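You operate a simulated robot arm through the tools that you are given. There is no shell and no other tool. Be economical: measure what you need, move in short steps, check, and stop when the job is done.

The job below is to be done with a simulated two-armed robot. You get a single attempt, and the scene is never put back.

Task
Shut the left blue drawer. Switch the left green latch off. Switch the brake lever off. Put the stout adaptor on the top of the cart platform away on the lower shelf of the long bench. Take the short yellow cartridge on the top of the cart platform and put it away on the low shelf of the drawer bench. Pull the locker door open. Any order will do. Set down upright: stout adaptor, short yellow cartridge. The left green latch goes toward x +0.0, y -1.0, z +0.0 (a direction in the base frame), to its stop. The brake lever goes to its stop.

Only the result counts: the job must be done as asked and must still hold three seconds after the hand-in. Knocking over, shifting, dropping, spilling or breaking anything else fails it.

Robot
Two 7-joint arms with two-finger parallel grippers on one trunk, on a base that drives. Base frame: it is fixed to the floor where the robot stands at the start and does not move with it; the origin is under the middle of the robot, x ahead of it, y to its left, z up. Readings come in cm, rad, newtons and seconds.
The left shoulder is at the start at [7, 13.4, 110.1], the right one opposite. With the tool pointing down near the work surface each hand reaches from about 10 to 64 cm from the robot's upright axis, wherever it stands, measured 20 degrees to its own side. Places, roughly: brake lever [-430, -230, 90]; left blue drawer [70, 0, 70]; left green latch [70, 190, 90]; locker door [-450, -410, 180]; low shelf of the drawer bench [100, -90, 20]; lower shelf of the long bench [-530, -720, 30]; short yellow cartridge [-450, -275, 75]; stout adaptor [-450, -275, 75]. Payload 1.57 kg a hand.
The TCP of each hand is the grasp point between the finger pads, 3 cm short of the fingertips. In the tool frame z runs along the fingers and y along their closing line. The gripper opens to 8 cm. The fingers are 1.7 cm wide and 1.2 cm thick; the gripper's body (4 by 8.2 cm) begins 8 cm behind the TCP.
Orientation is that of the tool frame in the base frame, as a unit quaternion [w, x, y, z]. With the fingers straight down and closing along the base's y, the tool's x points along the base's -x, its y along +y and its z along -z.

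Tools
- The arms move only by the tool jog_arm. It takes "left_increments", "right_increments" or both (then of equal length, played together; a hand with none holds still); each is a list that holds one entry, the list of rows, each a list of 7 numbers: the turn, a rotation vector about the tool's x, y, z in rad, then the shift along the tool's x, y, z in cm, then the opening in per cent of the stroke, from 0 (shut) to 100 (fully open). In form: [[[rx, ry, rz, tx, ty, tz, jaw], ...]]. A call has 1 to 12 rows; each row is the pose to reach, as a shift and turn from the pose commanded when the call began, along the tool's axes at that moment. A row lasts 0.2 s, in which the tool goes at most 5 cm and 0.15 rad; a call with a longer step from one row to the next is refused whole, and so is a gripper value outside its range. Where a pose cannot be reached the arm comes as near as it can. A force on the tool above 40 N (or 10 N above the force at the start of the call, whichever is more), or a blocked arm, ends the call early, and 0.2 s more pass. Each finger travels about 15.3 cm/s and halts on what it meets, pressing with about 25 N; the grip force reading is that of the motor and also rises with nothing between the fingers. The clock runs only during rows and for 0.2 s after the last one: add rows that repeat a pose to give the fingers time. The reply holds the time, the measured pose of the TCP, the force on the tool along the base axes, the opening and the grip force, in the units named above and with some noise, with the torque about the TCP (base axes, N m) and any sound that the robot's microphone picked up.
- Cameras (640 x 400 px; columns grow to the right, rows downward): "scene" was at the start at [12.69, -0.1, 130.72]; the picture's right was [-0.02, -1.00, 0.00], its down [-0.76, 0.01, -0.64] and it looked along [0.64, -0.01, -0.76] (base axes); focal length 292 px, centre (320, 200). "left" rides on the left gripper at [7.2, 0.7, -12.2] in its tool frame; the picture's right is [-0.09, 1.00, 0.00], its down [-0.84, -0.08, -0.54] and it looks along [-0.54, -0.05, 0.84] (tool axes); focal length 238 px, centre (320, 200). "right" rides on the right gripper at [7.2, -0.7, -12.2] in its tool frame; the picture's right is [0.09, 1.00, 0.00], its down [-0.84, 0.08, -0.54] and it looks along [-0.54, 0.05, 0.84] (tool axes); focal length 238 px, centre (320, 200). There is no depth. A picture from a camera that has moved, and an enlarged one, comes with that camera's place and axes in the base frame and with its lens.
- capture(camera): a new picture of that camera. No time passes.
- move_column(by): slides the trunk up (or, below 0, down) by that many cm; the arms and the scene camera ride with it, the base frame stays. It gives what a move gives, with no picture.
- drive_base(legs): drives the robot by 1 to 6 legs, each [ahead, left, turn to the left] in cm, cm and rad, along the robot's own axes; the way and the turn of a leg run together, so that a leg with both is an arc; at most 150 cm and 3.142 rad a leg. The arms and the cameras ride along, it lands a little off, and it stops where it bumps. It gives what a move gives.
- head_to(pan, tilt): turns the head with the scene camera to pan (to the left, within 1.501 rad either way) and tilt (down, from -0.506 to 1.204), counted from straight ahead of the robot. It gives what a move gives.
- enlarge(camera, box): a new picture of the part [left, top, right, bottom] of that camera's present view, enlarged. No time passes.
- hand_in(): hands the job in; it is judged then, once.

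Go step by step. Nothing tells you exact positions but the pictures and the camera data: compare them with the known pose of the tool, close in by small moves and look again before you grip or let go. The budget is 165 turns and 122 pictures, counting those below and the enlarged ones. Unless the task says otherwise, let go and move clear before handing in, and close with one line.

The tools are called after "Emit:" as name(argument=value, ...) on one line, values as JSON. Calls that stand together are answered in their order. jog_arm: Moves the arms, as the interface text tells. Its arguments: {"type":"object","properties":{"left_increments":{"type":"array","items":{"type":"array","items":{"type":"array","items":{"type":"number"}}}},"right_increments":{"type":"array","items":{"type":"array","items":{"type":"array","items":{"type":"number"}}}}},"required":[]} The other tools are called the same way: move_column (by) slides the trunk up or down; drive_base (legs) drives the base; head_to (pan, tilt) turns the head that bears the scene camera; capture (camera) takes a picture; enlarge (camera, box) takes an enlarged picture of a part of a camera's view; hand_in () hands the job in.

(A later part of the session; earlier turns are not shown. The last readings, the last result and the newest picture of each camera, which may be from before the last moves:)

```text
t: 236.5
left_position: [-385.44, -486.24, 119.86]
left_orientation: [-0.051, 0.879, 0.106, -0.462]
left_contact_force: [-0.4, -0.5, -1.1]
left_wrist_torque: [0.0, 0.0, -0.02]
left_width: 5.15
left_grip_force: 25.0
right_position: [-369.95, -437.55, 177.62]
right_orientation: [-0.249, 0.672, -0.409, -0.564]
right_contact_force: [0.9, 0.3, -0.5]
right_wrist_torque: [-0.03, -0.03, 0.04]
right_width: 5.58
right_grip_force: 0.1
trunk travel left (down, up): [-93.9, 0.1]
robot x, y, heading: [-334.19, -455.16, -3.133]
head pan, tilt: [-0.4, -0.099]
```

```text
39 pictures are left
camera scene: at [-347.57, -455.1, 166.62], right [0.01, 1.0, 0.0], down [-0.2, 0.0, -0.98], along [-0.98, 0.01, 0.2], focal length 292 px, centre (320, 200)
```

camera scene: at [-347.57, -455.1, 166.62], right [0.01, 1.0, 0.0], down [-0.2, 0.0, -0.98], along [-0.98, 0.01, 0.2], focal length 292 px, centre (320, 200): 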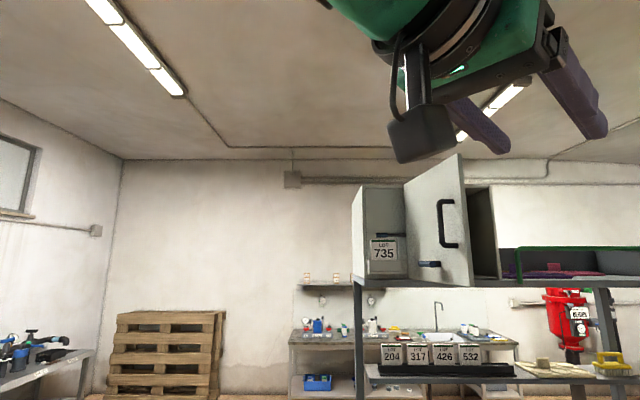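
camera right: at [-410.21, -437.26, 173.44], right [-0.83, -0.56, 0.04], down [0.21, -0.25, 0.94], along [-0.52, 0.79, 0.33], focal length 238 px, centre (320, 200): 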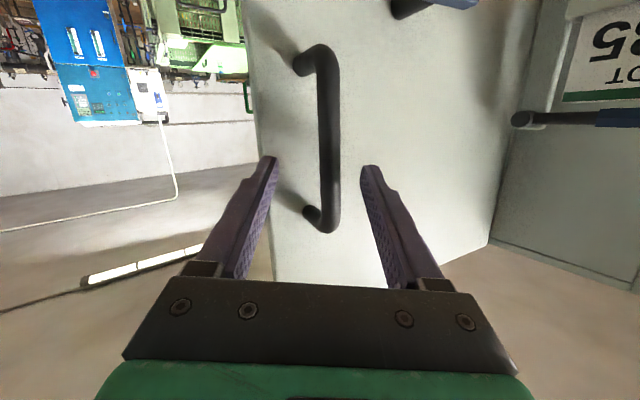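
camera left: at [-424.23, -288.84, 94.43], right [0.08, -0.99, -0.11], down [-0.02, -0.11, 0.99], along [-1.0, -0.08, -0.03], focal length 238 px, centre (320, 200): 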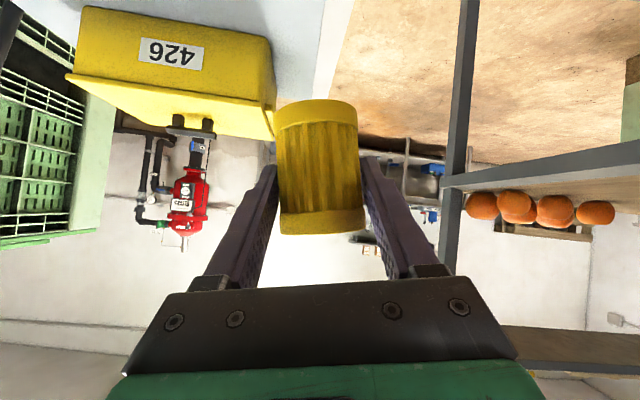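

The door stands open (~85°). Now I bring the right arm down from in front of the head before heading to the brake lever.

Emit:
jog_arm(right_increments=[[[-0.072, 0.034, -0.044, 3.7, 0.14, 1.8, 50], [-0.145, 0.067, -0.087, 7.4, 0.28, 3.6, 20], [-0.217, 0.101, -0.131, 11, 0.42, 5.4, 0], [-0.289, 0.135, -0.174, 14.7, 0.57, 7.2, 0], [-0.362, 0.168, -0.218, 18.4, 0.7, 9, 0], [-0.434, 0.202, -0.261, 22.1, 0.85, 10.8, 0], [-0.506, 0.236, -0.305, 25.8, 1, 12.6, 0], [-0.579, 0.269, -0.348, 29.5, 1.1, 14.4, 0], [-0.651, 0.303, -0.392, 33.2, 1.3, 16.2, 0], [-0.723, 0.337, -0.435, 36.8, 1.4, 18, 0], [-0.796, 0.37, -0.479, 40.5, 1.6, 19.8, 0], [-0.868, 0.404, -0.522, 44.2, 1.7, 21.6, 0]]])

Emit:
head_to(pan=-0.9, tilt=0.2)

Emit:
capture(camera="scene")

```text
t: 239.1
left_position: [-385.52, -485.98, 119.74]
left_orientation: [-0.051, 0.879, 0.104, -0.462]
left_contact_force: [-0.6, 0.0, -0.5]
left_wrist_torque: [0.0, -0.01, 0.03]
left_width: 5.17
left_grip_force: 25.0
right_position: [-382.16, -432.89, 130.14]
right_orientation: [0.002, 0.887, 0.003, -0.461]
right_contact_force: [0.1, -0.1, -1.1]
right_wrist_torque: [0.0, 0.02, 0.02]
right_width: 0.0
right_grip_force: 21.8
right hand out of reach, approached as far as the arm can: row 1
trunk travel left (down, up): [-93.9, 0.1]
robot x, y, heading: [-334.17, -455.05, -3.133]
head pan, tilt: [-0.4, -0.099]
```

```text
t: 240.1
left_position: [-385.51, -486.18, 119.73]
left_orientation: [-0.052, 0.879, 0.105, -0.462]
left_contact_force: [-0.5, 0.1, -1.2]
left_wrist_torque: [-0.02, 0.02, -0.02]
left_width: 5.15
left_grip_force: 25.2
right_position: [-382.15, -433.03, 130.17]
right_orientation: [0.001, 0.888, 0.003, -0.46]
right_contact_force: [0.1, 0.2, -0.4]
right_wrist_torque: [0.01, 0.04, -0.01]
right_width: 0.0
right_grip_force: 21.8
trunk travel left (down, up): [-93.9, 0.1]
robot x, y, heading: [-334.44, -454.82, -3.137]
head pan, tilt: [-0.901, 0.201]
```

```text
38 pictures are left
camera scene: at [-345.1, -447.9, 163.04], right [0.78, 0.63, 0.0], down [0.12, -0.15, -0.98], along [-0.61, 0.76, -0.2], focal length 292 px, centre (320, 200)
```

scene: 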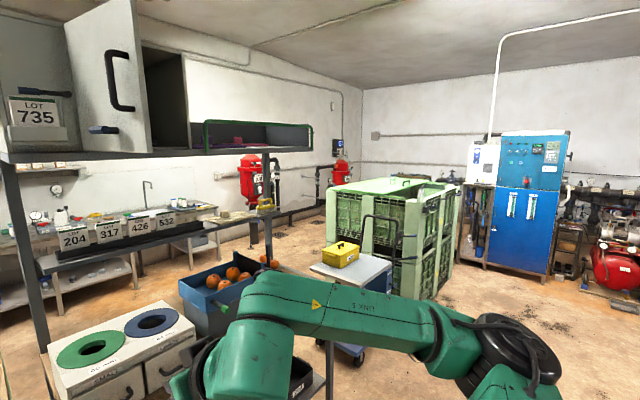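

I drive along +y to stand in front of the brake lever.

Emit:
drive_base(legs=[[0, -110, 0], [15, -92, 0]])

Emit:
move_column(by=-20)

Emit:
head_to(pan=-0.3, tilt=0.6)

Emit:
capture(camera="scene")

Emit:
capture(camera="right")

```text
t: 250.2
left_position: [-403.22, -285.08, 119.8]
left_orientation: [-0.047, 0.877, 0.114, -0.464]
left_contact_force: [-0.2, 0.5, -1.0]
left_wrist_torque: [0.02, 0.01, 0.0]
left_width: 5.19
left_grip_force: 25.0
right_position: [-400.76, -231.85, 130.22]
right_orientation: [0.005, 0.887, 0.011, -0.461]
right_contact_force: [-0.1, -0.3, -0.3]
right_wrist_torque: [0.04, -0.01, -0.07]
right_width: 0.0
right_grip_force: 21.0
trunk travel left (down, up): [-93.9, 0.1]
robot x, y, heading: [-352.75, -252.96, -3.12]
head pan, tilt: [-0.901, 0.201]
```

```text
t: 252.4
left_position: [-403.34, -285.05, 99.83]
left_orientation: [-0.047, 0.878, 0.114, -0.462]
left_contact_force: [-0.3, -0.1, -1.2]
left_wrist_torque: [-0.01, 0.0, 0.04]
left_width: 5.16
left_grip_force: 25.1
right_position: [-400.82, -231.8, 110.15]
right_orientation: [0.005, 0.888, 0.011, -0.46]
right_contact_force: [-0.2, -0.3, 0.1]
right_wrist_torque: [-0.04, -0.01, -0.03]
right_width: 0.03
right_grip_force: 21.1
trunk travel left (down, up): [-73.9, 20.1]
robot x, y, heading: [-352.33, -252.87, -3.117]
head pan, tilt: [-0.901, 0.201]
```

```text
t: 253.4
left_position: [-403.3, -284.98, 99.8]
left_orientation: [-0.047, 0.878, 0.113, -0.463]
left_contact_force: [-0.7, 0.1, -0.7]
left_wrist_torque: [0.01, -0.02, -0.02]
left_width: 5.14
left_grip_force: 25.1
right_position: [-400.85, -231.9, 110.27]
right_orientation: [0.005, 0.888, 0.01, -0.46]
right_contact_force: [-0.2, -0.7, 0.1]
right_wrist_torque: [0.01, 0.01, 0.01]
right_width: 0.0
right_grip_force: 21.2
trunk travel left (down, up): [-73.9, 20.1]
robot x, y, heading: [-352.59, -253.3, -3.117]
head pan, tilt: [-0.3, 0.6]
```

```text
37 pictures are left
camera scene: at [-366.13, -250.71, 139.36], right [0.27, 0.96, 0.0], down [0.54, -0.15, -0.83], along [-0.79, 0.23, -0.56], focal length 292 px, centre (320, 200)
```

scene: 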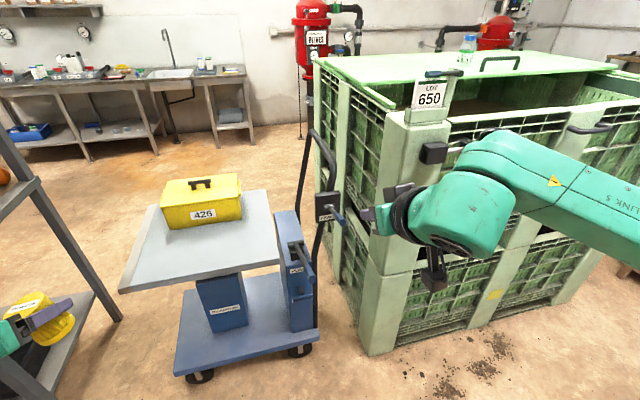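

```text
36 pictures are left
camera right: at [-386.78, -230.72, 111.33], right [0.08, -0.99, -0.08], down [-0.04, -0.08, 1.0], along [-1.0, -0.07, -0.04], focal length 238 px, centre (320, 200)
```

right: 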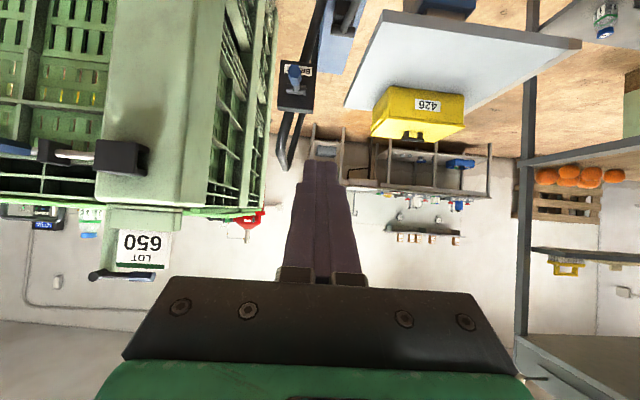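

Emit:
enlarge(camera="right", box=[250, 30, 350, 130])

Emit:
enlarge(camera="scene", box=[290, 170, 370, 250])

```text
4.00 times, centred on (300, 80) of right
camera zoom: at [-386.78, -230.72, 111.33], right [0.08, -0.99, -0.08], down [-0.04, -0.08, 1.0], along [-1.0, -0.07, -0.04], focal length 953 px, centre (400, 680)
```

zoom: 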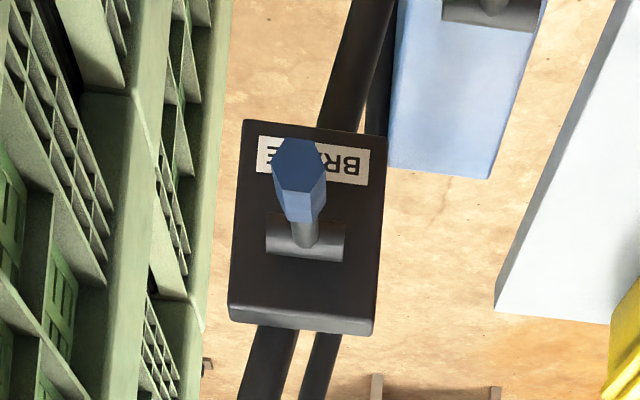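

```text
5.00 times, centred on (330, 210) of scene
camera zoom: at [-366.13, -250.71, 139.36], right [0.27, 0.96, 0.0], down [0.54, -0.15, -0.83], along [-0.79, 0.23, -0.56], focal length 1463 px, centre (270, 150)
```

zoom: 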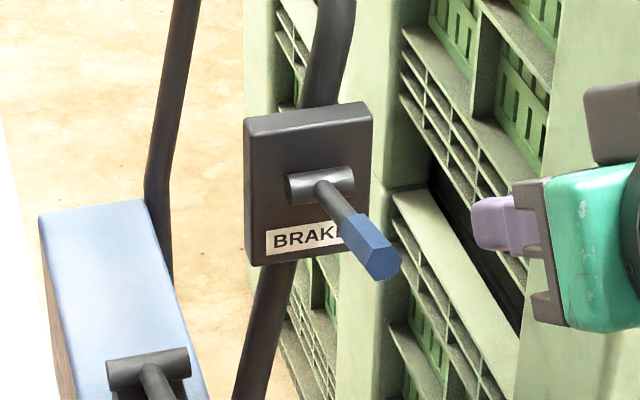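

Lever tip is at [-422.7,-227.8,90.7] with hub at [-434.8,-227.5,87.2], so it points about 16° up. It should swing down. I drive a bit closer and place the closed fingertips just above it.

Emit:
drive_base(legs=[[12, 0, 0]])

Emit:
jog_arm(right_increments=[[[0, 0, 0, 1, -1, 3, 0], [0, 0, 0, 2, -2, 6, 0], [0, 0, 0, 3.2, -3, 9, 0], [0, 0, 0, 4.4, -4.4, 12, 0], [0, 0, 0, 5.5, -4.4, 14.5, 0], [0, 0, 0, 5.8, -4.4, 15.5, 0]]])

Emit:
capture(camera="right")

Emit:
enlarge(camera="scene", box=[260, 150, 460, 275])

```text
t: 254.6
left_position: [-415.27, -285.04, 99.81]
left_orientation: [-0.047, 0.878, 0.113, -0.463]
left_contact_force: [-0.4, 0.5, -1.4]
left_wrist_torque: [-0.02, -0.01, 0.0]
left_width: 5.16
left_grip_force: 25.2
right_position: [-412.83, -231.87, 110.23]
right_orientation: [0.004, 0.887, 0.009, -0.461]
right_contact_force: [0.7, 0.0, -0.7]
right_wrist_torque: [0.03, 0.0, 0.0]
right_width: 0.02
right_grip_force: 21.5
trunk travel left (down, up): [-73.9, 20.1]
robot x, y, heading: [-364.86, -253.41, -3.125]
head pan, tilt: [-0.3, 0.6]
```

```text
t: 256.0
left_position: [-415.49, -285.2, 99.62]
left_orientation: [-0.048, 0.878, 0.113, -0.462]
left_contact_force: [-0.1, 0.4, -1.3]
left_wrist_torque: [0.0, 0.0, 0.04]
left_width: 5.17
left_grip_force: 24.8
right_position: [-422.31, -227.68, 96.57]
right_orientation: [0.004, 0.888, 0.01, -0.461]
right_contact_force: [1.1, -0.6, -0.1]
right_wrist_torque: [0.0, 0.02, -0.05]
right_width: 0.0
right_grip_force: 21.2
trunk travel left (down, up): [-73.9, 20.1]
robot x, y, heading: [-364.78, -253.59, -3.123]
head pan, tilt: [-0.3, 0.6]
```

```text
33 pictures are left
camera right: at [-408.24, -226.7, 97.75], right [0.07, -0.99, -0.08], down [-0.04, -0.08, 1.0], along [-1.0, -0.07, -0.04], focal length 238 px, centre (320, 200)
```

right: 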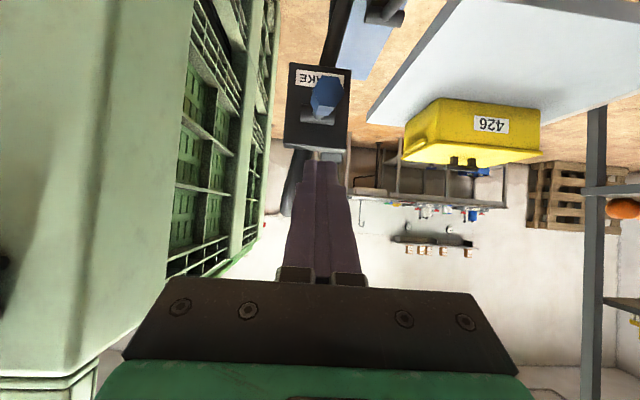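

```text
3.20 times, centred on (360, 212) of scene
camera zoom: at [-378.26, -250.98, 139.36], right [0.28, 0.96, 0.0], down [0.54, -0.16, -0.82], along [-0.79, 0.23, -0.57], focal length 936 px, centre (192, 160)
```

zoom: 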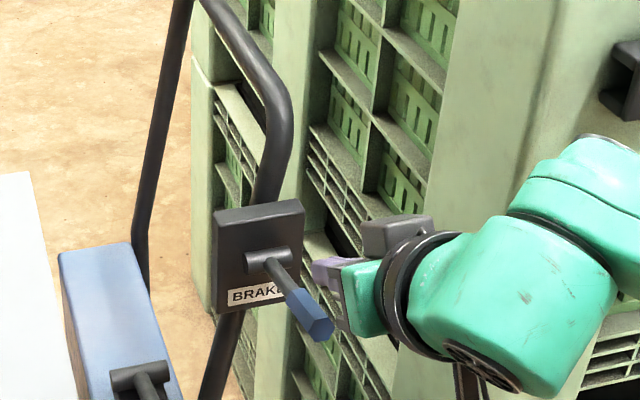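

Aligned directly above the lever. I push straight down in 1 cm steps until a stop is felt.

Emit:
jog_arm(right_increments=[[[0, 0, 0, 0.82, 0, 0.58, 0], [0, 0, 0, 1.63, 0, 1.15, 0], [0, 0, 0, 2.45, 0, 1.73, 0], [0, 0, 0, 3.27, 0, 2.31, 0], [0, 0, 0, 4.08, 0, 2.88, 0], [0, 0, 0, 4.9, 0, 3.46, 0], [0, 0, 0, 5.7, 0, 4.04, 0], [0, 0, 0, 6.5, 0, 4.6, 0], [0, 0, 0, 7.35, 0, 5.2, 0]]])

Emit:
capture(camera="right")

Emit:
enlarge(camera="scene", box=[260, 150, 460, 275])

```text
t: 257.3
left_position: [-415.09, -285.11, 99.8]
left_orientation: [-0.048, 0.878, 0.113, -0.464]
left_contact_force: [0.0, -0.5, -2.0]
left_wrist_torque: [-0.04, 0.01, 0.04]
left_width: 5.21
left_grip_force: 24.9
right_position: [-422.69, -227.69, 92.87]
right_orientation: [0.006, 0.879, 0.01, -0.477]
right_contact_force: [3.8, -0.1, 18.6]
right_wrist_torque: [-0.03, 0.31, -0.01]
right_width: 0.0
right_grip_force: 21.7
trunk travel left (down, up): [-73.9, 20.1]
robot x, y, heading: [-364.64, -253.31, -3.12]
head pan, tilt: [-0.3, 0.6]
stopped in row 6 (right hand): the force on the tool passed its limit (the readings are from after the stop); the commanded pose is now the measured one
```

```text
31 pictures are left
camera right: at [-408.57, -226.61, 93.43], right [0.07, -0.99, -0.08], down [0.0, -0.08, 1.0], along [-1.0, -0.07, 0.0], focal length 238 px, centre (320, 200)
```

right: 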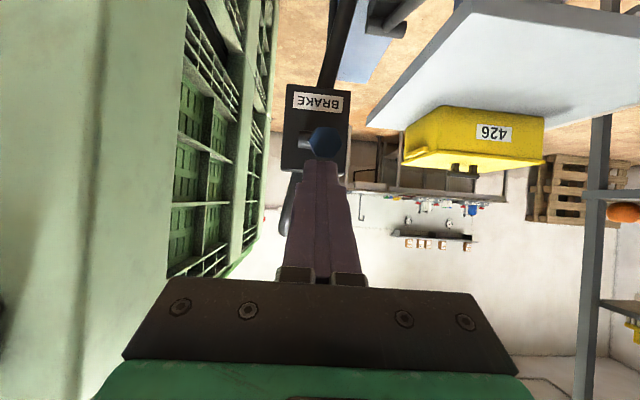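

```text
3.20 times, centred on (360, 212) of scene
camera zoom: at [-377.76, -251.07, 139.4], right [0.28, 0.96, 0.0], down [0.54, -0.15, -0.83], along [-0.79, 0.23, -0.56], focal length 936 px, centre (192, 160)
```

zoom: 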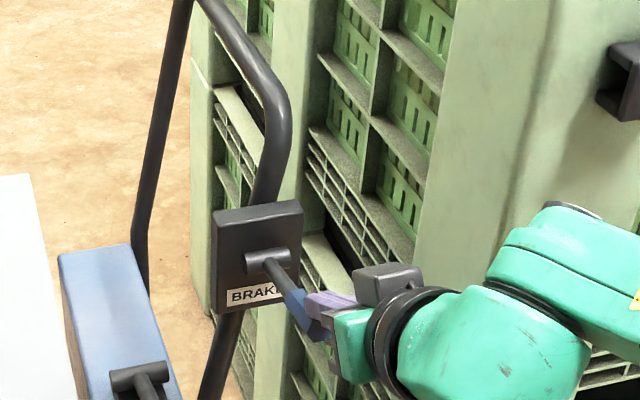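

The lever doesn't yield downward (already at its lower stop), so off is up. I back off, level the hand, and go below the lever.

Emit:
jog_arm(right_increments=[[[0, 0, 0, -1.25, 0, -0.8, 0], [0, 0, 0, -2.5, 0, -1.6, 0], [0, 0, 0, -0.05, 0, -5.4, 0], [0, 0, 0, 2.4, 0, -9.1, 0], [0, -0.1, 0, 5.1, 0, -13.3, 0], [0, -0.2, 0, 7.9, 0, -11.5, 0], [0, -0.33, 0, 10.8, 0, -9.6, 0], [0, -0.46, 0, 13.6, 0, -7.8, 0], [0, -0.576, 0, 16.3, 0, -6.0, 0]]])

Emit:
capture(camera="scene")

```text
t: 259.3
left_position: [-415.47, -285.11, 99.82]
left_orientation: [-0.048, 0.879, 0.112, -0.462]
left_contact_force: [-0.4, 0.5, -1.1]
left_wrist_torque: [0.03, -0.02, 0.03]
left_width: 5.15
left_grip_force: 25.2
right_position: [-409.64, -227.02, 95.4]
right_orientation: [0.002, 0.861, 0.01, -0.509]
right_contact_force: [1.2, -0.3, 0.5]
right_wrist_torque: [0.02, 0.01, 0.03]
right_width: 0.0
right_grip_force: 21.3
right hand out of reach, approached as far as the arm can: row 5, 6, 7, 8, 9
trunk travel left (down, up): [-73.9, 20.1]
robot x, y, heading: [-364.42, -253.0, -3.122]
head pan, tilt: [-0.3, 0.6]
```

```text
29 pictures are left
camera scene: at [-378.28, -250.94, 139.35], right [0.28, 0.96, 0.0], down [0.54, -0.16, -0.82], along [-0.79, 0.23, -0.57], focal length 292 px, centre (320, 200)
```

scene: 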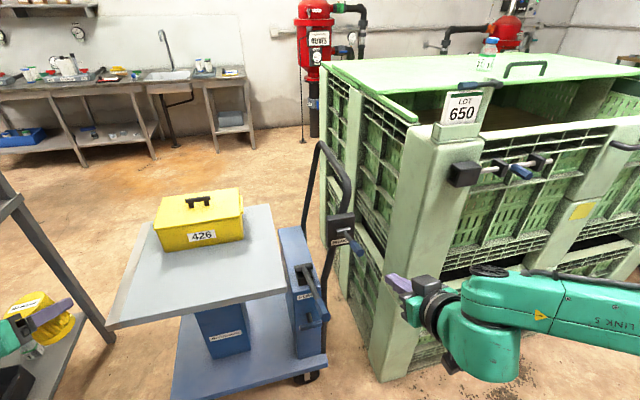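

The arm is too folded here to level the hand. I back the base off 14 cm and lower the trunk so the hand can level out below the lever height.

Emit:
drive_base(legs=[[-14, 0, 0]])

Emit:
move_column(by=-13)

Emit:
jog_arm(right_increments=[[[0, -0.1, 0, 0, 0, 2, 0], [0, -0.2, 0, 0, 0, 4, 0], [0, -0.3, 0, 0, 0, 6, 0], [0, -0.4, 0, 0, 0, 8, 0], [0, -0.4, 0, 0, 0, 8, 0]]])

```text
t: 260.6
left_position: [-401.83, -284.95, 99.6]
left_orientation: [-0.047, 0.879, 0.114, -0.461]
left_contact_force: [-0.4, 1.0, -1.2]
left_wrist_torque: [0.0, -0.02, 0.04]
left_width: 5.13
left_grip_force: 25.2
right_position: [-396.3, -226.6, 95.27]
right_orientation: [0.001, 0.86, 0.01, -0.51]
right_contact_force: [-0.2, 0.0, -0.2]
right_wrist_torque: [0.02, -0.01, 0.0]
right_width: 0.01
right_grip_force: 21.2
trunk travel left (down, up): [-73.9, 20.1]
robot x, y, heading: [-351.2, -252.67, -3.12]
head pan, tilt: [-0.3, 0.6]
```

```text
t: 262.2
left_position: [-401.64, -284.93, 86.81]
left_orientation: [-0.047, 0.878, 0.114, -0.463]
left_contact_force: [0.4, 0.5, -1.0]
left_wrist_torque: [0.03, -0.05, 0.02]
left_width: 5.16
left_grip_force: 24.5
right_position: [-396.14, -226.6, 82.41]
right_orientation: [0.002, 0.86, 0.011, -0.51]
right_contact_force: [0.1, -0.4, 0.0]
right_wrist_torque: [0.0, 0.0, 0.0]
right_width: 0.0
right_grip_force: 20.8
trunk travel left (down, up): [-60.9, 33.1]
robot x, y, heading: [-350.88, -252.6, -3.121]
head pan, tilt: [-0.3, 0.6]
```

```text
t: 263.4
left_position: [-401.71, -284.94, 86.74]
left_orientation: [-0.048, 0.878, 0.113, -0.463]
left_contact_force: [-0.2, 0.7, -1.4]
left_wrist_torque: [-0.02, -0.04, -0.04]
left_width: 5.16
left_grip_force: 25.5
right_position: [-396.03, -226.6, 82.47]
right_orientation: [0.002, 0.86, 0.011, -0.51]
right_contact_force: [-0.8, 0.3, 0.4]
right_wrist_torque: [0.0, -0.01, -0.01]
right_width: 0.0
right_grip_force: 20.8
right hand out of reach, approached as far as the arm can: row 1, 2, 3, 4, 5
trunk travel left (down, up): [-60.9, 33.1]
robot x, y, heading: [-350.95, -253.11, -3.124]
head pan, tilt: [-0.3, 0.6]
```

I re-command the right hand to a nearly level, reachable pose further forward.

Emit:
jog_arm(right_increments=[[[0, 0.13, 0, -2, 0, 2.1, 0], [0, 0.26, 0, -4, 0, 4.2, 0], [0, 0.39, 0, -6, 0, 6.3, 0], [0, 0.52, 0, -8, 0, 8.5, 0], [0, 0.62, 0, -9.7, 0, 10.6, 0], [0, 0.62, 0, -9.7, 0, 10.6, 0]]])

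Emit:
capture(camera="right")

```text
t: 264.8
left_position: [-401.68, -284.9, 86.87]
left_orientation: [-0.046, 0.878, 0.113, -0.463]
left_contact_force: [-0.3, 0.2, -0.6]
left_wrist_torque: [-0.01, -0.01, 0.02]
left_width: 5.16
left_grip_force: 24.9
right_position: [-409.95, -226.96, 86.11]
right_orientation: [-0.002, 0.975, 0.012, -0.222]
right_contact_force: [0.7, -0.2, -0.2]
right_wrist_torque: [-0.02, 0.02, -0.01]
right_width: 0.0
right_grip_force: 21.2
trunk travel left (down, up): [-60.9, 33.1]
robot x, y, heading: [-350.67, -253.15, -3.118]
head pan, tilt: [-0.3, 0.6]
```

```text
28 pictures are left
camera right: at [-398.08, -226.06, 94.0], right [0.11, -0.99, -0.05], down [-0.52, -0.1, 0.85], along [-0.85, -0.07, -0.52], focal length 238 px, centre (320, 200)
```

right: 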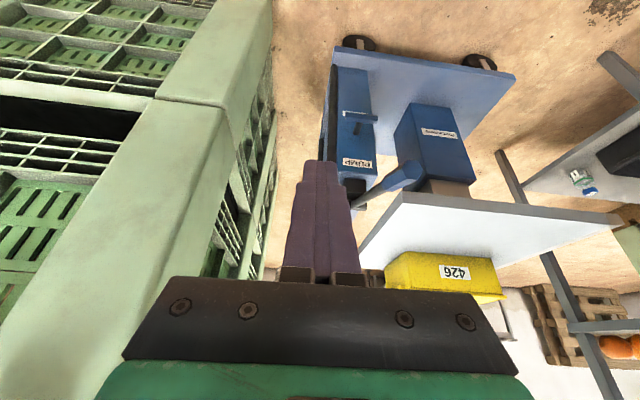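

Emit:
jog_arm(right_increments=[[[0, -0.13, 0, 0, 0, 0, 0], [0, -0.26, 0, 0, 0, 0, 0], [0, -0.39, 0, 0, 0, 0, 0], [0, -0.52, 0, 0, 0, 0, 0], [0, -0.65, 0, 0, 0, 0, 0], [0, -0.78, 0, 0, 0, 0, 0], [0, -0.91, 0, 0, 0, 0, 0], [0, -1.03, 0, 0, 0, 0, 0]]])

Emit:
capture(camera="right")

```text
t: 266.6
left_position: [-401.57, -284.89, 86.83]
left_orientation: [-0.047, 0.878, 0.114, -0.463]
left_contact_force: [0.7, 0.5, -1.7]
left_wrist_torque: [-0.01, 0.01, -0.04]
left_width: 5.14
left_grip_force: 25.3
right_position: [-409.79, -226.84, 86.01]
right_orientation: [0.003, 0.738, 0.01, -0.675]
right_contact_force: [-0.2, 0.5, -1.0]
right_wrist_torque: [0.02, 0.0, 0.02]
right_width: 0.0
right_grip_force: 21.2
trunk travel left (down, up): [-60.9, 33.1]
robot x, y, heading: [-351.05, -253.21, -3.121]
head pan, tilt: [-0.3, 0.6]
```

```text
27 pictures are left
camera right: at [-397.04, -225.82, 79.99], right [0.03, -0.99, -0.1], down [0.47, -0.08, 0.88], along [-0.88, -0.07, 0.46], focal length 238 px, centre (320, 200)
```

right: 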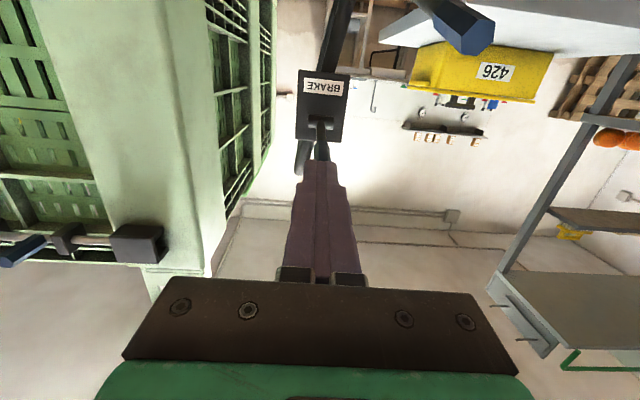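

Now level and below the lever. I drive forward so the fingertips pass under the lever shaft.

Emit:
drive_base(legs=[[15, 0, 0]])

Emit:
capture(camera="right")

Emit:
enlarge(camera="scene", box=[260, 150, 460, 275])

```text
t: 268.0
left_position: [-416.36, -285.37, 86.75]
left_orientation: [-0.047, 0.878, 0.114, -0.463]
left_contact_force: [0.1, 0.1, -2.1]
left_wrist_torque: [-0.02, 0.03, -0.02]
left_width: 5.15
left_grip_force: 24.8
right_position: [-424.57, -227.36, 86.19]
right_orientation: [0.004, 0.739, 0.01, -0.674]
right_contact_force: [0.2, 0.0, 0.6]
right_wrist_torque: [0.0, -0.02, -0.03]
right_width: 0.0
right_grip_force: 21.6
trunk travel left (down, up): [-60.9, 33.1]
robot x, y, heading: [-365.59, -253.26, -3.118]
head pan, tilt: [-0.3, 0.6]
```

```text
26 pictures are left
camera right: at [-411.8, -226.28, 79.99], right [0.03, -0.99, -0.1], down [0.46, -0.07, 0.88], along [-0.89, -0.07, 0.46], focal length 238 px, centre (320, 200)
```

right: 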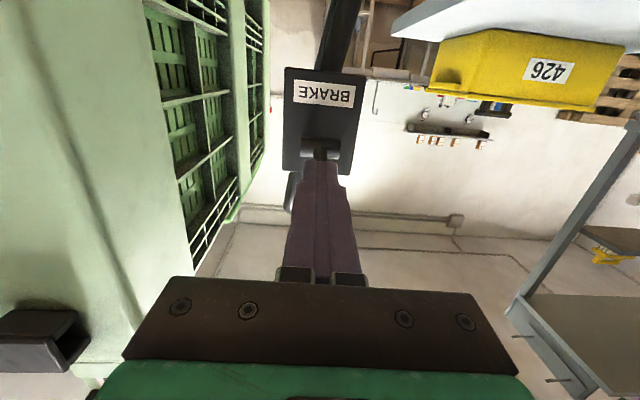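

```text
3.20 times, centred on (360, 212) of scene
camera zoom: at [-379.26, -251.04, 126.36], right [0.27, 0.96, 0.0], down [0.54, -0.15, -0.82], along [-0.79, 0.23, -0.57], focal length 936 px, centre (192, 160)
```

zoom: 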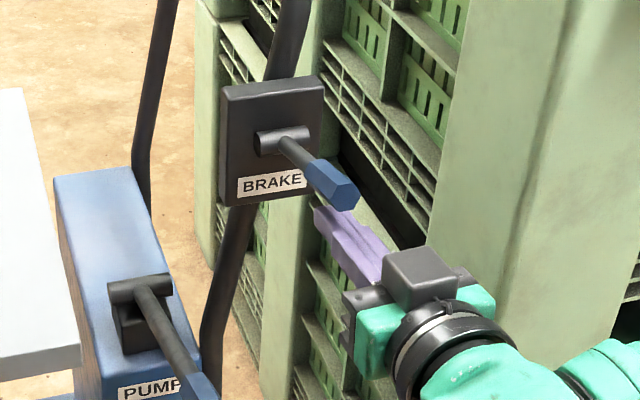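

The fingers are right under the lever. I push straight up in 1 cm steps.

Emit:
jog_arm(right_increments=[[[0, 0, 0, -1, 0, 0, 0], [0, 0, 0, -2, 0, 0, 0], [0, 0, 0, -3, 0, 0, 0], [0, 0, 0, -4, 0, 0, 0], [0, 0, 0, -5, 0, 0, 0], [0, 0, 0, -6, 0, 0, 0], [0, 0, 0, -7, 0, 0, 0], [0, 0, 0, -8, 0, 0, 0], [0, 0, 0, -9, 0, 0, 0], [0, 0, 0, -10, 0, 0, 0], [0, 0, 0, -11, 0, 0, 0], [0, 0, 0, -12, 0, 0, 0]]])

Emit:
enlarge(camera="scene", box=[260, 125, 460, 250])

```text
t: 270.6
left_position: [-416.4, -285.28, 86.73]
left_orientation: [-0.048, 0.878, 0.114, -0.462]
left_contact_force: [-1.3, 0.5, -1.0]
left_wrist_torque: [-0.02, -0.01, 0.03]
left_width: 5.18
left_grip_force: 25.2
right_position: [-425.81, -227.24, 98.01]
right_orientation: [0.005, 0.739, 0.011, -0.673]
right_contact_force: [0.6, -0.3, 0.6]
right_wrist_torque: [0.01, -0.01, -0.02]
right_width: 0.0
right_grip_force: 21.0
trunk travel left (down, up): [-60.9, 33.1]
robot x, y, heading: [-365.39, -253.24, -3.111]
head pan, tilt: [-0.3, 0.6]
```

```text
3.20 times, centred on (360, 188) of scene
camera zoom: at [-379.25, -251.04, 126.36], right [0.27, 0.96, 0.0], down [0.54, -0.15, -0.82], along [-0.79, 0.23, -0.57], focal length 936 px, centre (192, 240)
```

zoom: 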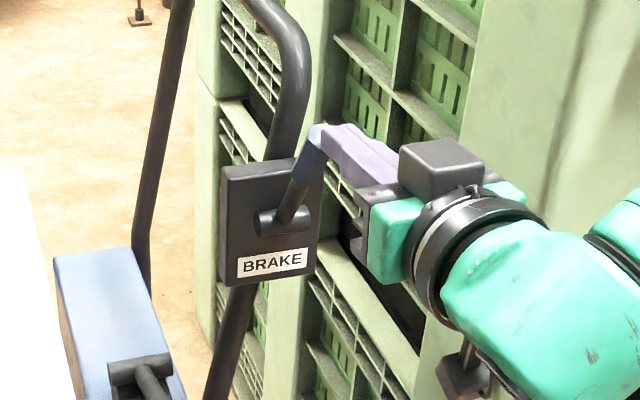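

The lever swung up to about 60°. I continue forward and up until the stop.

Emit:
jog_arm(right_increments=[[[0, 0, 0, -0.5, 0, 0.5, 0], [0, 0, 0, -0.8, 0, 1.2, 0], [0, 0, 0, -1, 0, 2, 0], [0, 0, 0, -1, 0, 2.8, 0], [0, 0, 0, -1, 0, 3.6, 0], [0, 0, 0, -1, 0, 4.4, 0], [0, 0, 0, -1, 0, 5.2, 0], [0, 0, 0, -1, 0, 6, 0]]])

Emit:
enlarge(camera="scene", box=[260, 125, 460, 250])

```text
t: 272.4
left_position: [-415.57, -285.49, 87.18]
left_orientation: [-0.048, 0.876, 0.114, -0.466]
left_contact_force: [-0.2, -0.3, -1.9]
left_wrist_torque: [0.03, -0.01, 0.01]
left_width: 5.22
left_grip_force: 25.0
right_position: [-430.93, -227.52, 99.96]
right_orientation: [0.005, 0.729, 0.009, -0.684]
right_contact_force: [6.9, 6.0, 38.2]
right_wrist_torque: [-0.03, 1.06, -0.58]
right_width: 0.0
right_grip_force: 20.7
trunk travel left (down, up): [-60.9, 33.1]
robot x, y, heading: [-365.61, -253.47, -3.114]
head pan, tilt: [-0.3, 0.6]
```

```text
3.20 times, centred on (360, 188) of scene
camera zoom: at [-378.18, -251.18, 126.51], right [0.27, 0.96, 0.0], down [0.54, -0.15, -0.83], along [-0.8, 0.23, -0.56], focal length 936 px, centre (192, 240)
```

zoom: 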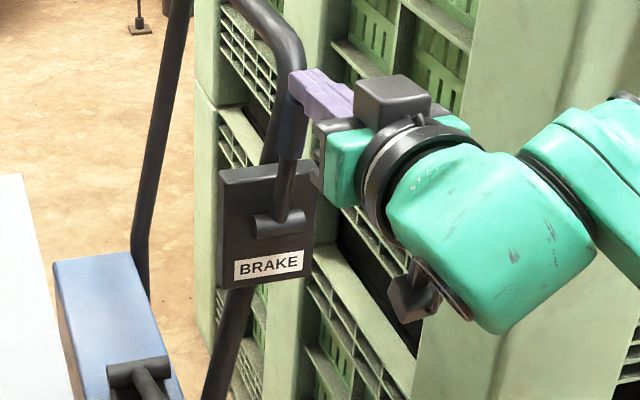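

The fingers slid onto the lever's end. I lift off, back away and look at the lever's angle.

Emit:
jog_arm(right_increments=[[[0, 0, 0, -2, 0, 0, 0], [0, 0, 0, -4, 0, 0, 0], [0, 0, 0, -4, 0, -4, 0], [0, 0, 0, -4, 0, -8, 0], [0, 0, 0, -2, 0, -12, 0]]])

Emit:
capture(camera="right")

Emit:
enlarge(camera="scene", box=[260, 125, 460, 250])

```text
t: 273.6
left_position: [-416.15, -285.42, 86.81]
left_orientation: [-0.047, 0.877, 0.114, -0.464]
left_contact_force: [0.2, 0.1, -1.3]
left_wrist_torque: [-0.02, -0.03, -0.01]
left_width: 5.17
left_grip_force: 24.4
right_position: [-419.76, -227.31, 101.57]
right_orientation: [0.005, 0.738, 0.011, -0.674]
right_contact_force: [0.0, 0.2, 0.4]
right_wrist_torque: [0.01, -0.04, 0.04]
right_width: 0.0
right_grip_force: 21.3
trunk travel left (down, up): [-60.9, 33.1]
robot x, y, heading: [-365.76, -253.04, -3.12]
head pan, tilt: [-0.3, 0.6]
```

```text
22 pictures are left
camera right: at [-406.93, -226.24, 95.56], right [0.03, -0.99, -0.1], down [0.47, -0.07, 0.88], along [-0.88, -0.07, 0.46], focal length 238 px, centre (320, 200)
```

right: 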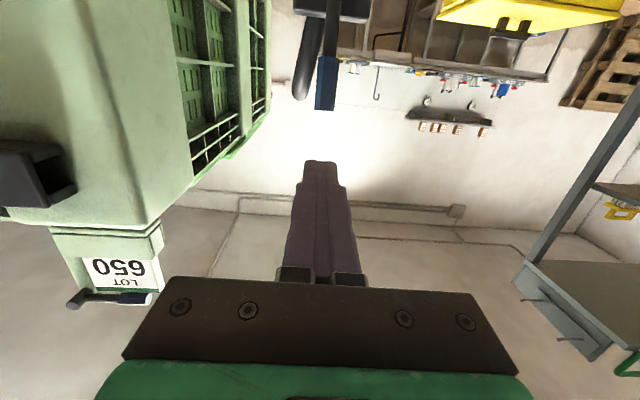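

```text
3.20 times, centred on (360, 188) of scene
camera zoom: at [-379.01, -251.08, 126.39], right [0.27, 0.96, 0.0], down [0.54, -0.15, -0.83], along [-0.79, 0.23, -0.56], focal length 936 px, centre (192, 240)
```

zoom: 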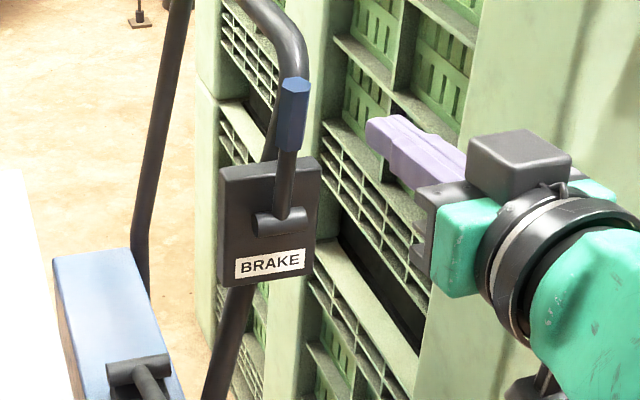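

The lever is now about vertical. I press its front face in −x to check it's at the stop.

Emit:
jog_arm(right_increments=[[[0, 0, 0, 3, 0, 0, 0], [0, 0, 0, 5.5, 0, 0, 0], [0, 0, 0, 5.5, 0, 4, 0], [0, 0, 0, 5.5, 0, 8, 0], [0, 0, 0, 5.5, 0, 9, 0], [0, 0, 0, 5.5, 0, 10, 0], [0, 0, 0, 5.5, 0, 11, 0], [0, 0, 0, 5.5, 0, 12, 0], [0, 0, 0, 5.5, 0, 13, 0], [0, 0, 0, 5.5, 0, 14, 0]]])

Emit:
enlarge(camera="scene", box=[260, 125, 460, 250])

```text
t: 275.7
left_position: [-415.78, -285.17, 87.0]
left_orientation: [-0.049, 0.877, 0.112, -0.465]
left_contact_force: [-0.3, 0.4, -1.1]
left_wrist_torque: [-0.01, -0.05, 0.02]
left_width: 5.15
left_grip_force: 25.1
right_position: [-431.97, -227.61, 94.8]
right_orientation: [0.005, 0.739, 0.01, -0.674]
right_contact_force: [31.4, 1.0, 2.0]
right_wrist_torque: [-0.07, 0.2, -0.04]
right_width: 0.0
right_grip_force: 21.2
right hand out of reach, approached as far as the arm can: row 2
trunk travel left (down, up): [-60.9, 33.1]
robot x, y, heading: [-365.81, -253.34, -3.119]
head pan, tilt: [-0.3, 0.6]
stopped in row 10 (right hand): the force on the tool passed its limit (the readings are from after the stop); the commanded pose is now the measured one
```

```text
3.20 times, centred on (360, 188) of scene
camera zoom: at [-378.21, -250.98, 126.47], right [0.28, 0.96, 0.0], down [0.54, -0.16, -0.83], along [-0.8, 0.23, -0.56], focal length 936 px, centre (192, 240)
```

zoom: 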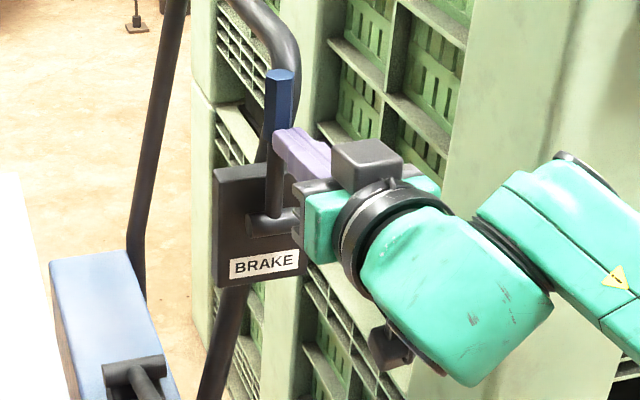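

The lever moved a little further and hit a hard stop. I retreat and verify it stays.

Emit:
jog_arm(right_increments=[[[0, 0, 0, 0, 0, -3, 0], [0, 0, 0, 0, 0, -6, 0], [0, 0, 0, 0, 0, -10, 0], [0, 0, 0, 0, 0, -13, 0]]])

Emit:
drive_base(legs=[[-30, 0, 0]])

Emit:
capture(camera="scene")

```text
t: 276.7
left_position: [-416.3, -285.28, 86.84]
left_orientation: [-0.047, 0.878, 0.113, -0.463]
left_contact_force: [-0.1, 0.2, -1.6]
left_wrist_torque: [-0.01, 0.01, -0.01]
left_width: 5.18
left_grip_force: 25.5
right_position: [-419.58, -227.6, 95.67]
right_orientation: [0.005, 0.741, 0.011, -0.671]
right_contact_force: [-0.2, 0.0, -0.3]
right_wrist_torque: [0.0, 0.01, 0.01]
right_width: 0.0
right_grip_force: 21.4
trunk travel left (down, up): [-60.9, 33.1]
robot x, y, heading: [-365.36, -253.14, -3.119]
head pan, tilt: [-0.3, 0.6]
```

```text
t: 278.8
left_position: [-386.42, -284.58, 86.77]
left_orientation: [-0.048, 0.878, 0.112, -0.463]
left_contact_force: [-0.3, 0.5, -1.9]
left_wrist_torque: [0.0, -0.03, 0.02]
left_width: 5.18
left_grip_force: 24.6
right_position: [-389.75, -226.81, 95.74]
right_orientation: [0.004, 0.742, 0.01, -0.67]
right_contact_force: [0.2, 0.2, 0.4]
right_wrist_torque: [-0.03, 0.05, 0.01]
right_width: 0.0
right_grip_force: 21.6
trunk travel left (down, up): [-60.9, 33.1]
robot x, y, heading: [-335.73, -252.58, -3.12]
head pan, tilt: [-0.3, 0.6]
```

```text
19 pictures are left
camera scene: at [-349.17, -250.35, 126.36], right [0.28, 0.96, 0.0], down [0.54, -0.16, -0.82], along [-0.79, 0.23, -0.57], focal length 292 px, centre (320, 200)
```

scene: 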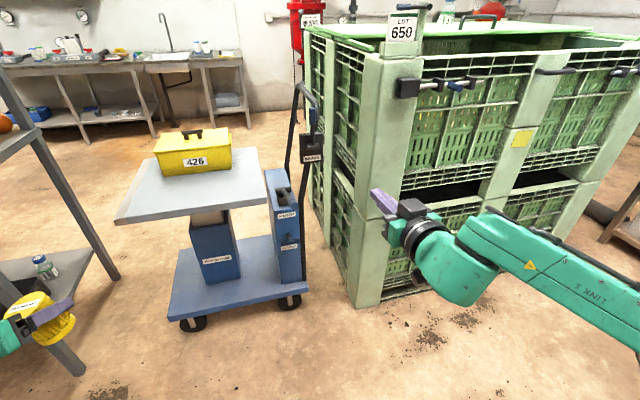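

The brake lever stays up. Now I drive back to the drawer bench with the cartridge.

Emit:
drive_base(legs=[[-88.5, -75.3, 0], [-117.5, -22.7, 0], [-117.6, -27.7, 0], [0, 0, 3.12]])

Emit:
head_to(pan=0, tilt=0.6)

Emit:
capture(camera="scene")

```text
t: 303.4
left_position: [37.77, -92.04, 86.74]
left_orientation: [0.461, -0.103, 0.88, -0.053]
left_contact_force: [0.1, -0.1, -0.3]
left_wrist_torque: [0.02, 0.0, -0.01]
left_width: 5.14
left_grip_force: 24.9
right_position: [39.75, -149.84, 95.67]
right_orientation: [0.67, -0.001, 0.743, -0.005]
right_contact_force: [0.5, 0.6, 0.2]
right_wrist_torque: [-0.01, 0.03, -0.03]
right_width: 0.02
right_grip_force: 20.6
trunk travel left (down, up): [-60.9, 33.1]
robot x, y, heading: [-13.79, -122.84, -0.004]
head pan, tilt: [-0.3, 0.6]
```

```text
t: 304.2
left_position: [37.72, -92.05, 86.8]
left_orientation: [0.461, -0.102, 0.88, -0.053]
left_contact_force: [1.1, 0.8, -1.1]
left_wrist_torque: [-0.02, 0.01, 0.0]
left_width: 5.14
left_grip_force: 24.6
right_position: [39.73, -149.91, 95.55]
right_orientation: [0.67, -0.001, 0.743, -0.004]
right_contact_force: [-0.5, -0.4, 0.1]
right_wrist_torque: [0.01, 0.02, -0.01]
right_width: 0.0
right_grip_force: 21.8
trunk travel left (down, up): [-60.9, 33.1]
robot x, y, heading: [-13.4, -122.53, -0.002]
head pan, tilt: [0.0, 0.6]
```

```text
18 pictures are left
camera scene: at [0.08, -122.65, 126.36], right [0.0, -1.0, 0.0], down [-0.57, 0.0, -0.82], along [0.82, 0.0, -0.57], focal length 292 px, centre (320, 200)
```

scene: 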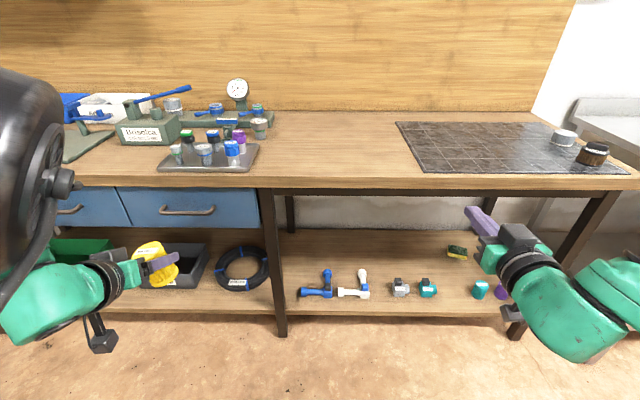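

I check the gap on the low shelf at about column 455, and at the same time square up the left hand and fold the right hand back.

Emit:
enlarge(camera="scene", box=[280, 220, 540, 340])

Emit:
jog_arm(left_increments=[[[0.001, 0.001, 0.02, 0, 0, 0, 0], [0.002, 0.002, 0.04, 0, 0, 0, 0], [0.004, 0.003, 0.06, 0, 0, 0, 0], [0.005, 0.003, 0.08, 0, 0, 0, 0], [0.006, 0.004, 0.1, 0, 0, 0, 0], [0.007, 0.005, 0.12, 0, 0, 0, 0], [0.008, 0.006, 0.14, 0, 0, 0, 0], [0.01, 0.006, 0.16, 0, 0, 0, 0], [0.011, 0.007, 0.18, 0, 0, 0, 0], [0.012, 0.008, 0.204, 0, 0, 0, 0]]], right_increments=[[[0, 0.14, 0, 0, 0, -1, 0], [0, 0.28, 0, 0, 0, -2, 0], [0, 0.42, 0, 0, 0, -3, 0], [0, 0.56, 0, 0, 0, -4, 0], [0, 0.7, 0, 0, 0, -6, 0], [0, 0.84, 0, 0, 0, -8, 0], [0, 0.98, 0, 0, 0, -10, 0], [0, 1.12, 0, 0, 0, -12, 0], [0, 1.26, 0, 0, 0, -14, 0], [0, 1.4, 0, 0, 0, -16, 0]]])

```text
2.46 times, centred on (410, 280) of scene
camera zoom: at [0.08, -122.65, 126.36], right [0.0, -1.0, 0.0], down [-0.57, 0.0, -0.82], along [0.82, 0.0, -0.57], focal length 720 px, centre (98, 3)
```

zoom: 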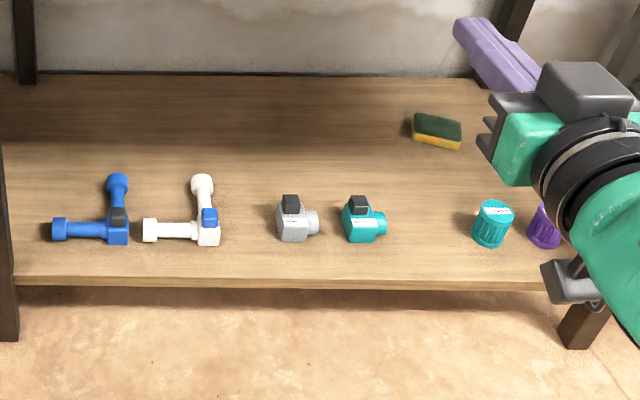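

```text
t: 306.4
left_position: [37.59, -91.83, 86.64]
left_orientation: [0.461, -0.014, 0.887, -0.013]
left_contact_force: [-0.4, 0.1, -1.6]
left_wrist_torque: [0.01, -0.02, 0.0]
left_width: 5.13
left_grip_force: 25.1
right_position: [23.71, -149.61, 97.14]
right_orientation: [0.033, 0.001, 0.999, -0.004]
right_contact_force: [0.2, 0.5, 0.5]
right_wrist_torque: [0.01, -0.01, 0.02]
right_width: 0.0
right_grip_force: 21.3
trunk travel left (down, up): [-60.9, 33.1]
robot x, y, heading: [-13.59, -122.59, -0.004]
head pan, tilt: [0.0, 0.6]
```

The gap between the teal valve and the teal can (y −173 to −189) will take the cartridge at about [82,-181]. I drive right and lower the trunk.

Emit:
drive_base(legs=[[0, -89, 0]])

Emit:
move_column(by=-38)

Emit:
move_column(by=-17)

Emit:
capture(camera="scene")

Emit:
capture(camera="left")

```text
t: 311.1
left_position: [37.48, -179.91, 86.66]
left_orientation: [0.461, -0.016, 0.887, -0.012]
left_contact_force: [1.0, 0.7, -0.9]
left_wrist_torque: [-0.01, 0.05, -0.02]
left_width: 5.13
left_grip_force: 24.9
right_position: [23.87, -237.93, 97.24]
right_orientation: [0.035, 0.001, 0.999, -0.004]
right_contact_force: [-0.3, 0.4, 1.1]
right_wrist_torque: [-0.01, -0.02, -0.01]
right_width: 0.02
right_grip_force: 21.6
trunk travel left (down, up): [-60.9, 33.1]
robot x, y, heading: [-13.83, -211.18, 0.001]
head pan, tilt: [0.0, 0.6]
```

```text
t: 314.8
left_position: [37.46, -179.92, 48.68]
left_orientation: [0.461, -0.017, 0.887, -0.013]
left_contact_force: [-0.4, -0.1, -0.5]
left_wrist_torque: [-0.01, 0.02, 0.01]
left_width: 5.17
left_grip_force: 25.2
right_position: [23.83, -237.86, 59.11]
right_orientation: [0.034, 0.001, 0.999, -0.003]
right_contact_force: [0.3, -0.7, 1.0]
right_wrist_torque: [0.0, 0.04, 0.01]
right_width: 0.0
right_grip_force: 21.4
trunk travel left (down, up): [-22.9, 71.1]
robot x, y, heading: [-13.92, -210.71, 0.004]
head pan, tilt: [0.0, 0.6]
```

```text
t: 316.7
left_position: [37.39, -179.85, 31.69]
left_orientation: [0.461, -0.017, 0.887, -0.012]
left_contact_force: [0.2, -0.1, -2.0]
left_wrist_torque: [0.0, 0.0, -0.01]
left_width: 5.18
left_grip_force: 25.5
right_position: [23.83, -237.99, 42.2]
right_orientation: [0.034, 0.0, 0.999, -0.003]
right_contact_force: [-1.0, 0.1, -0.1]
right_wrist_torque: [-0.03, 0.0, 0.01]
right_width: 0.01
right_grip_force: 21.4
trunk travel left (down, up): [-5.9, 88.1]
robot x, y, heading: [-13.78, -211.1, 0.002]
head pan, tilt: [0.0, 0.6]
```

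```text
16 pictures are left
camera scene: at [0.02, -210.9, 71.36], right [0.0, -1.0, 0.0], down [-0.57, 0.0, -0.82], along [0.82, 0.0, -0.57], focal length 292 px, centre (320, 200)
```

scene: 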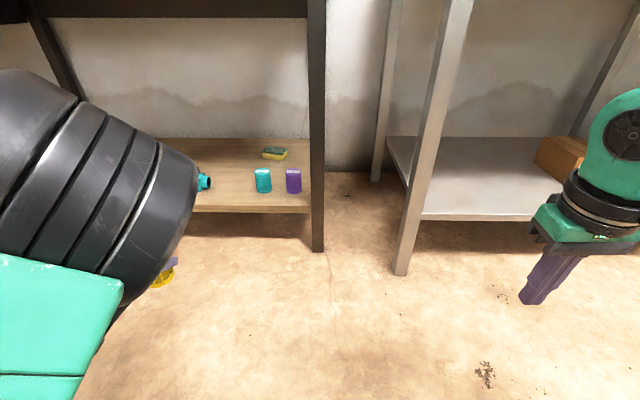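

```text
15 pictures are left
camera left: at [23.41, -179.46, 32.72], right [0.03, 1.0, 0.04], down [0.04, -0.04, 1.0], along [1.0, -0.03, -0.04], focal length 238 px, centre (320, 200)
```

left: 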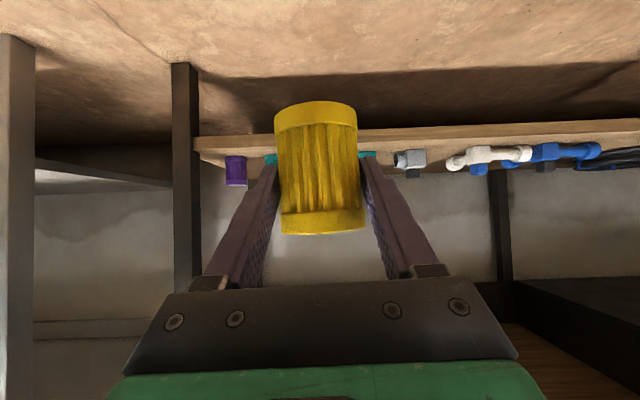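

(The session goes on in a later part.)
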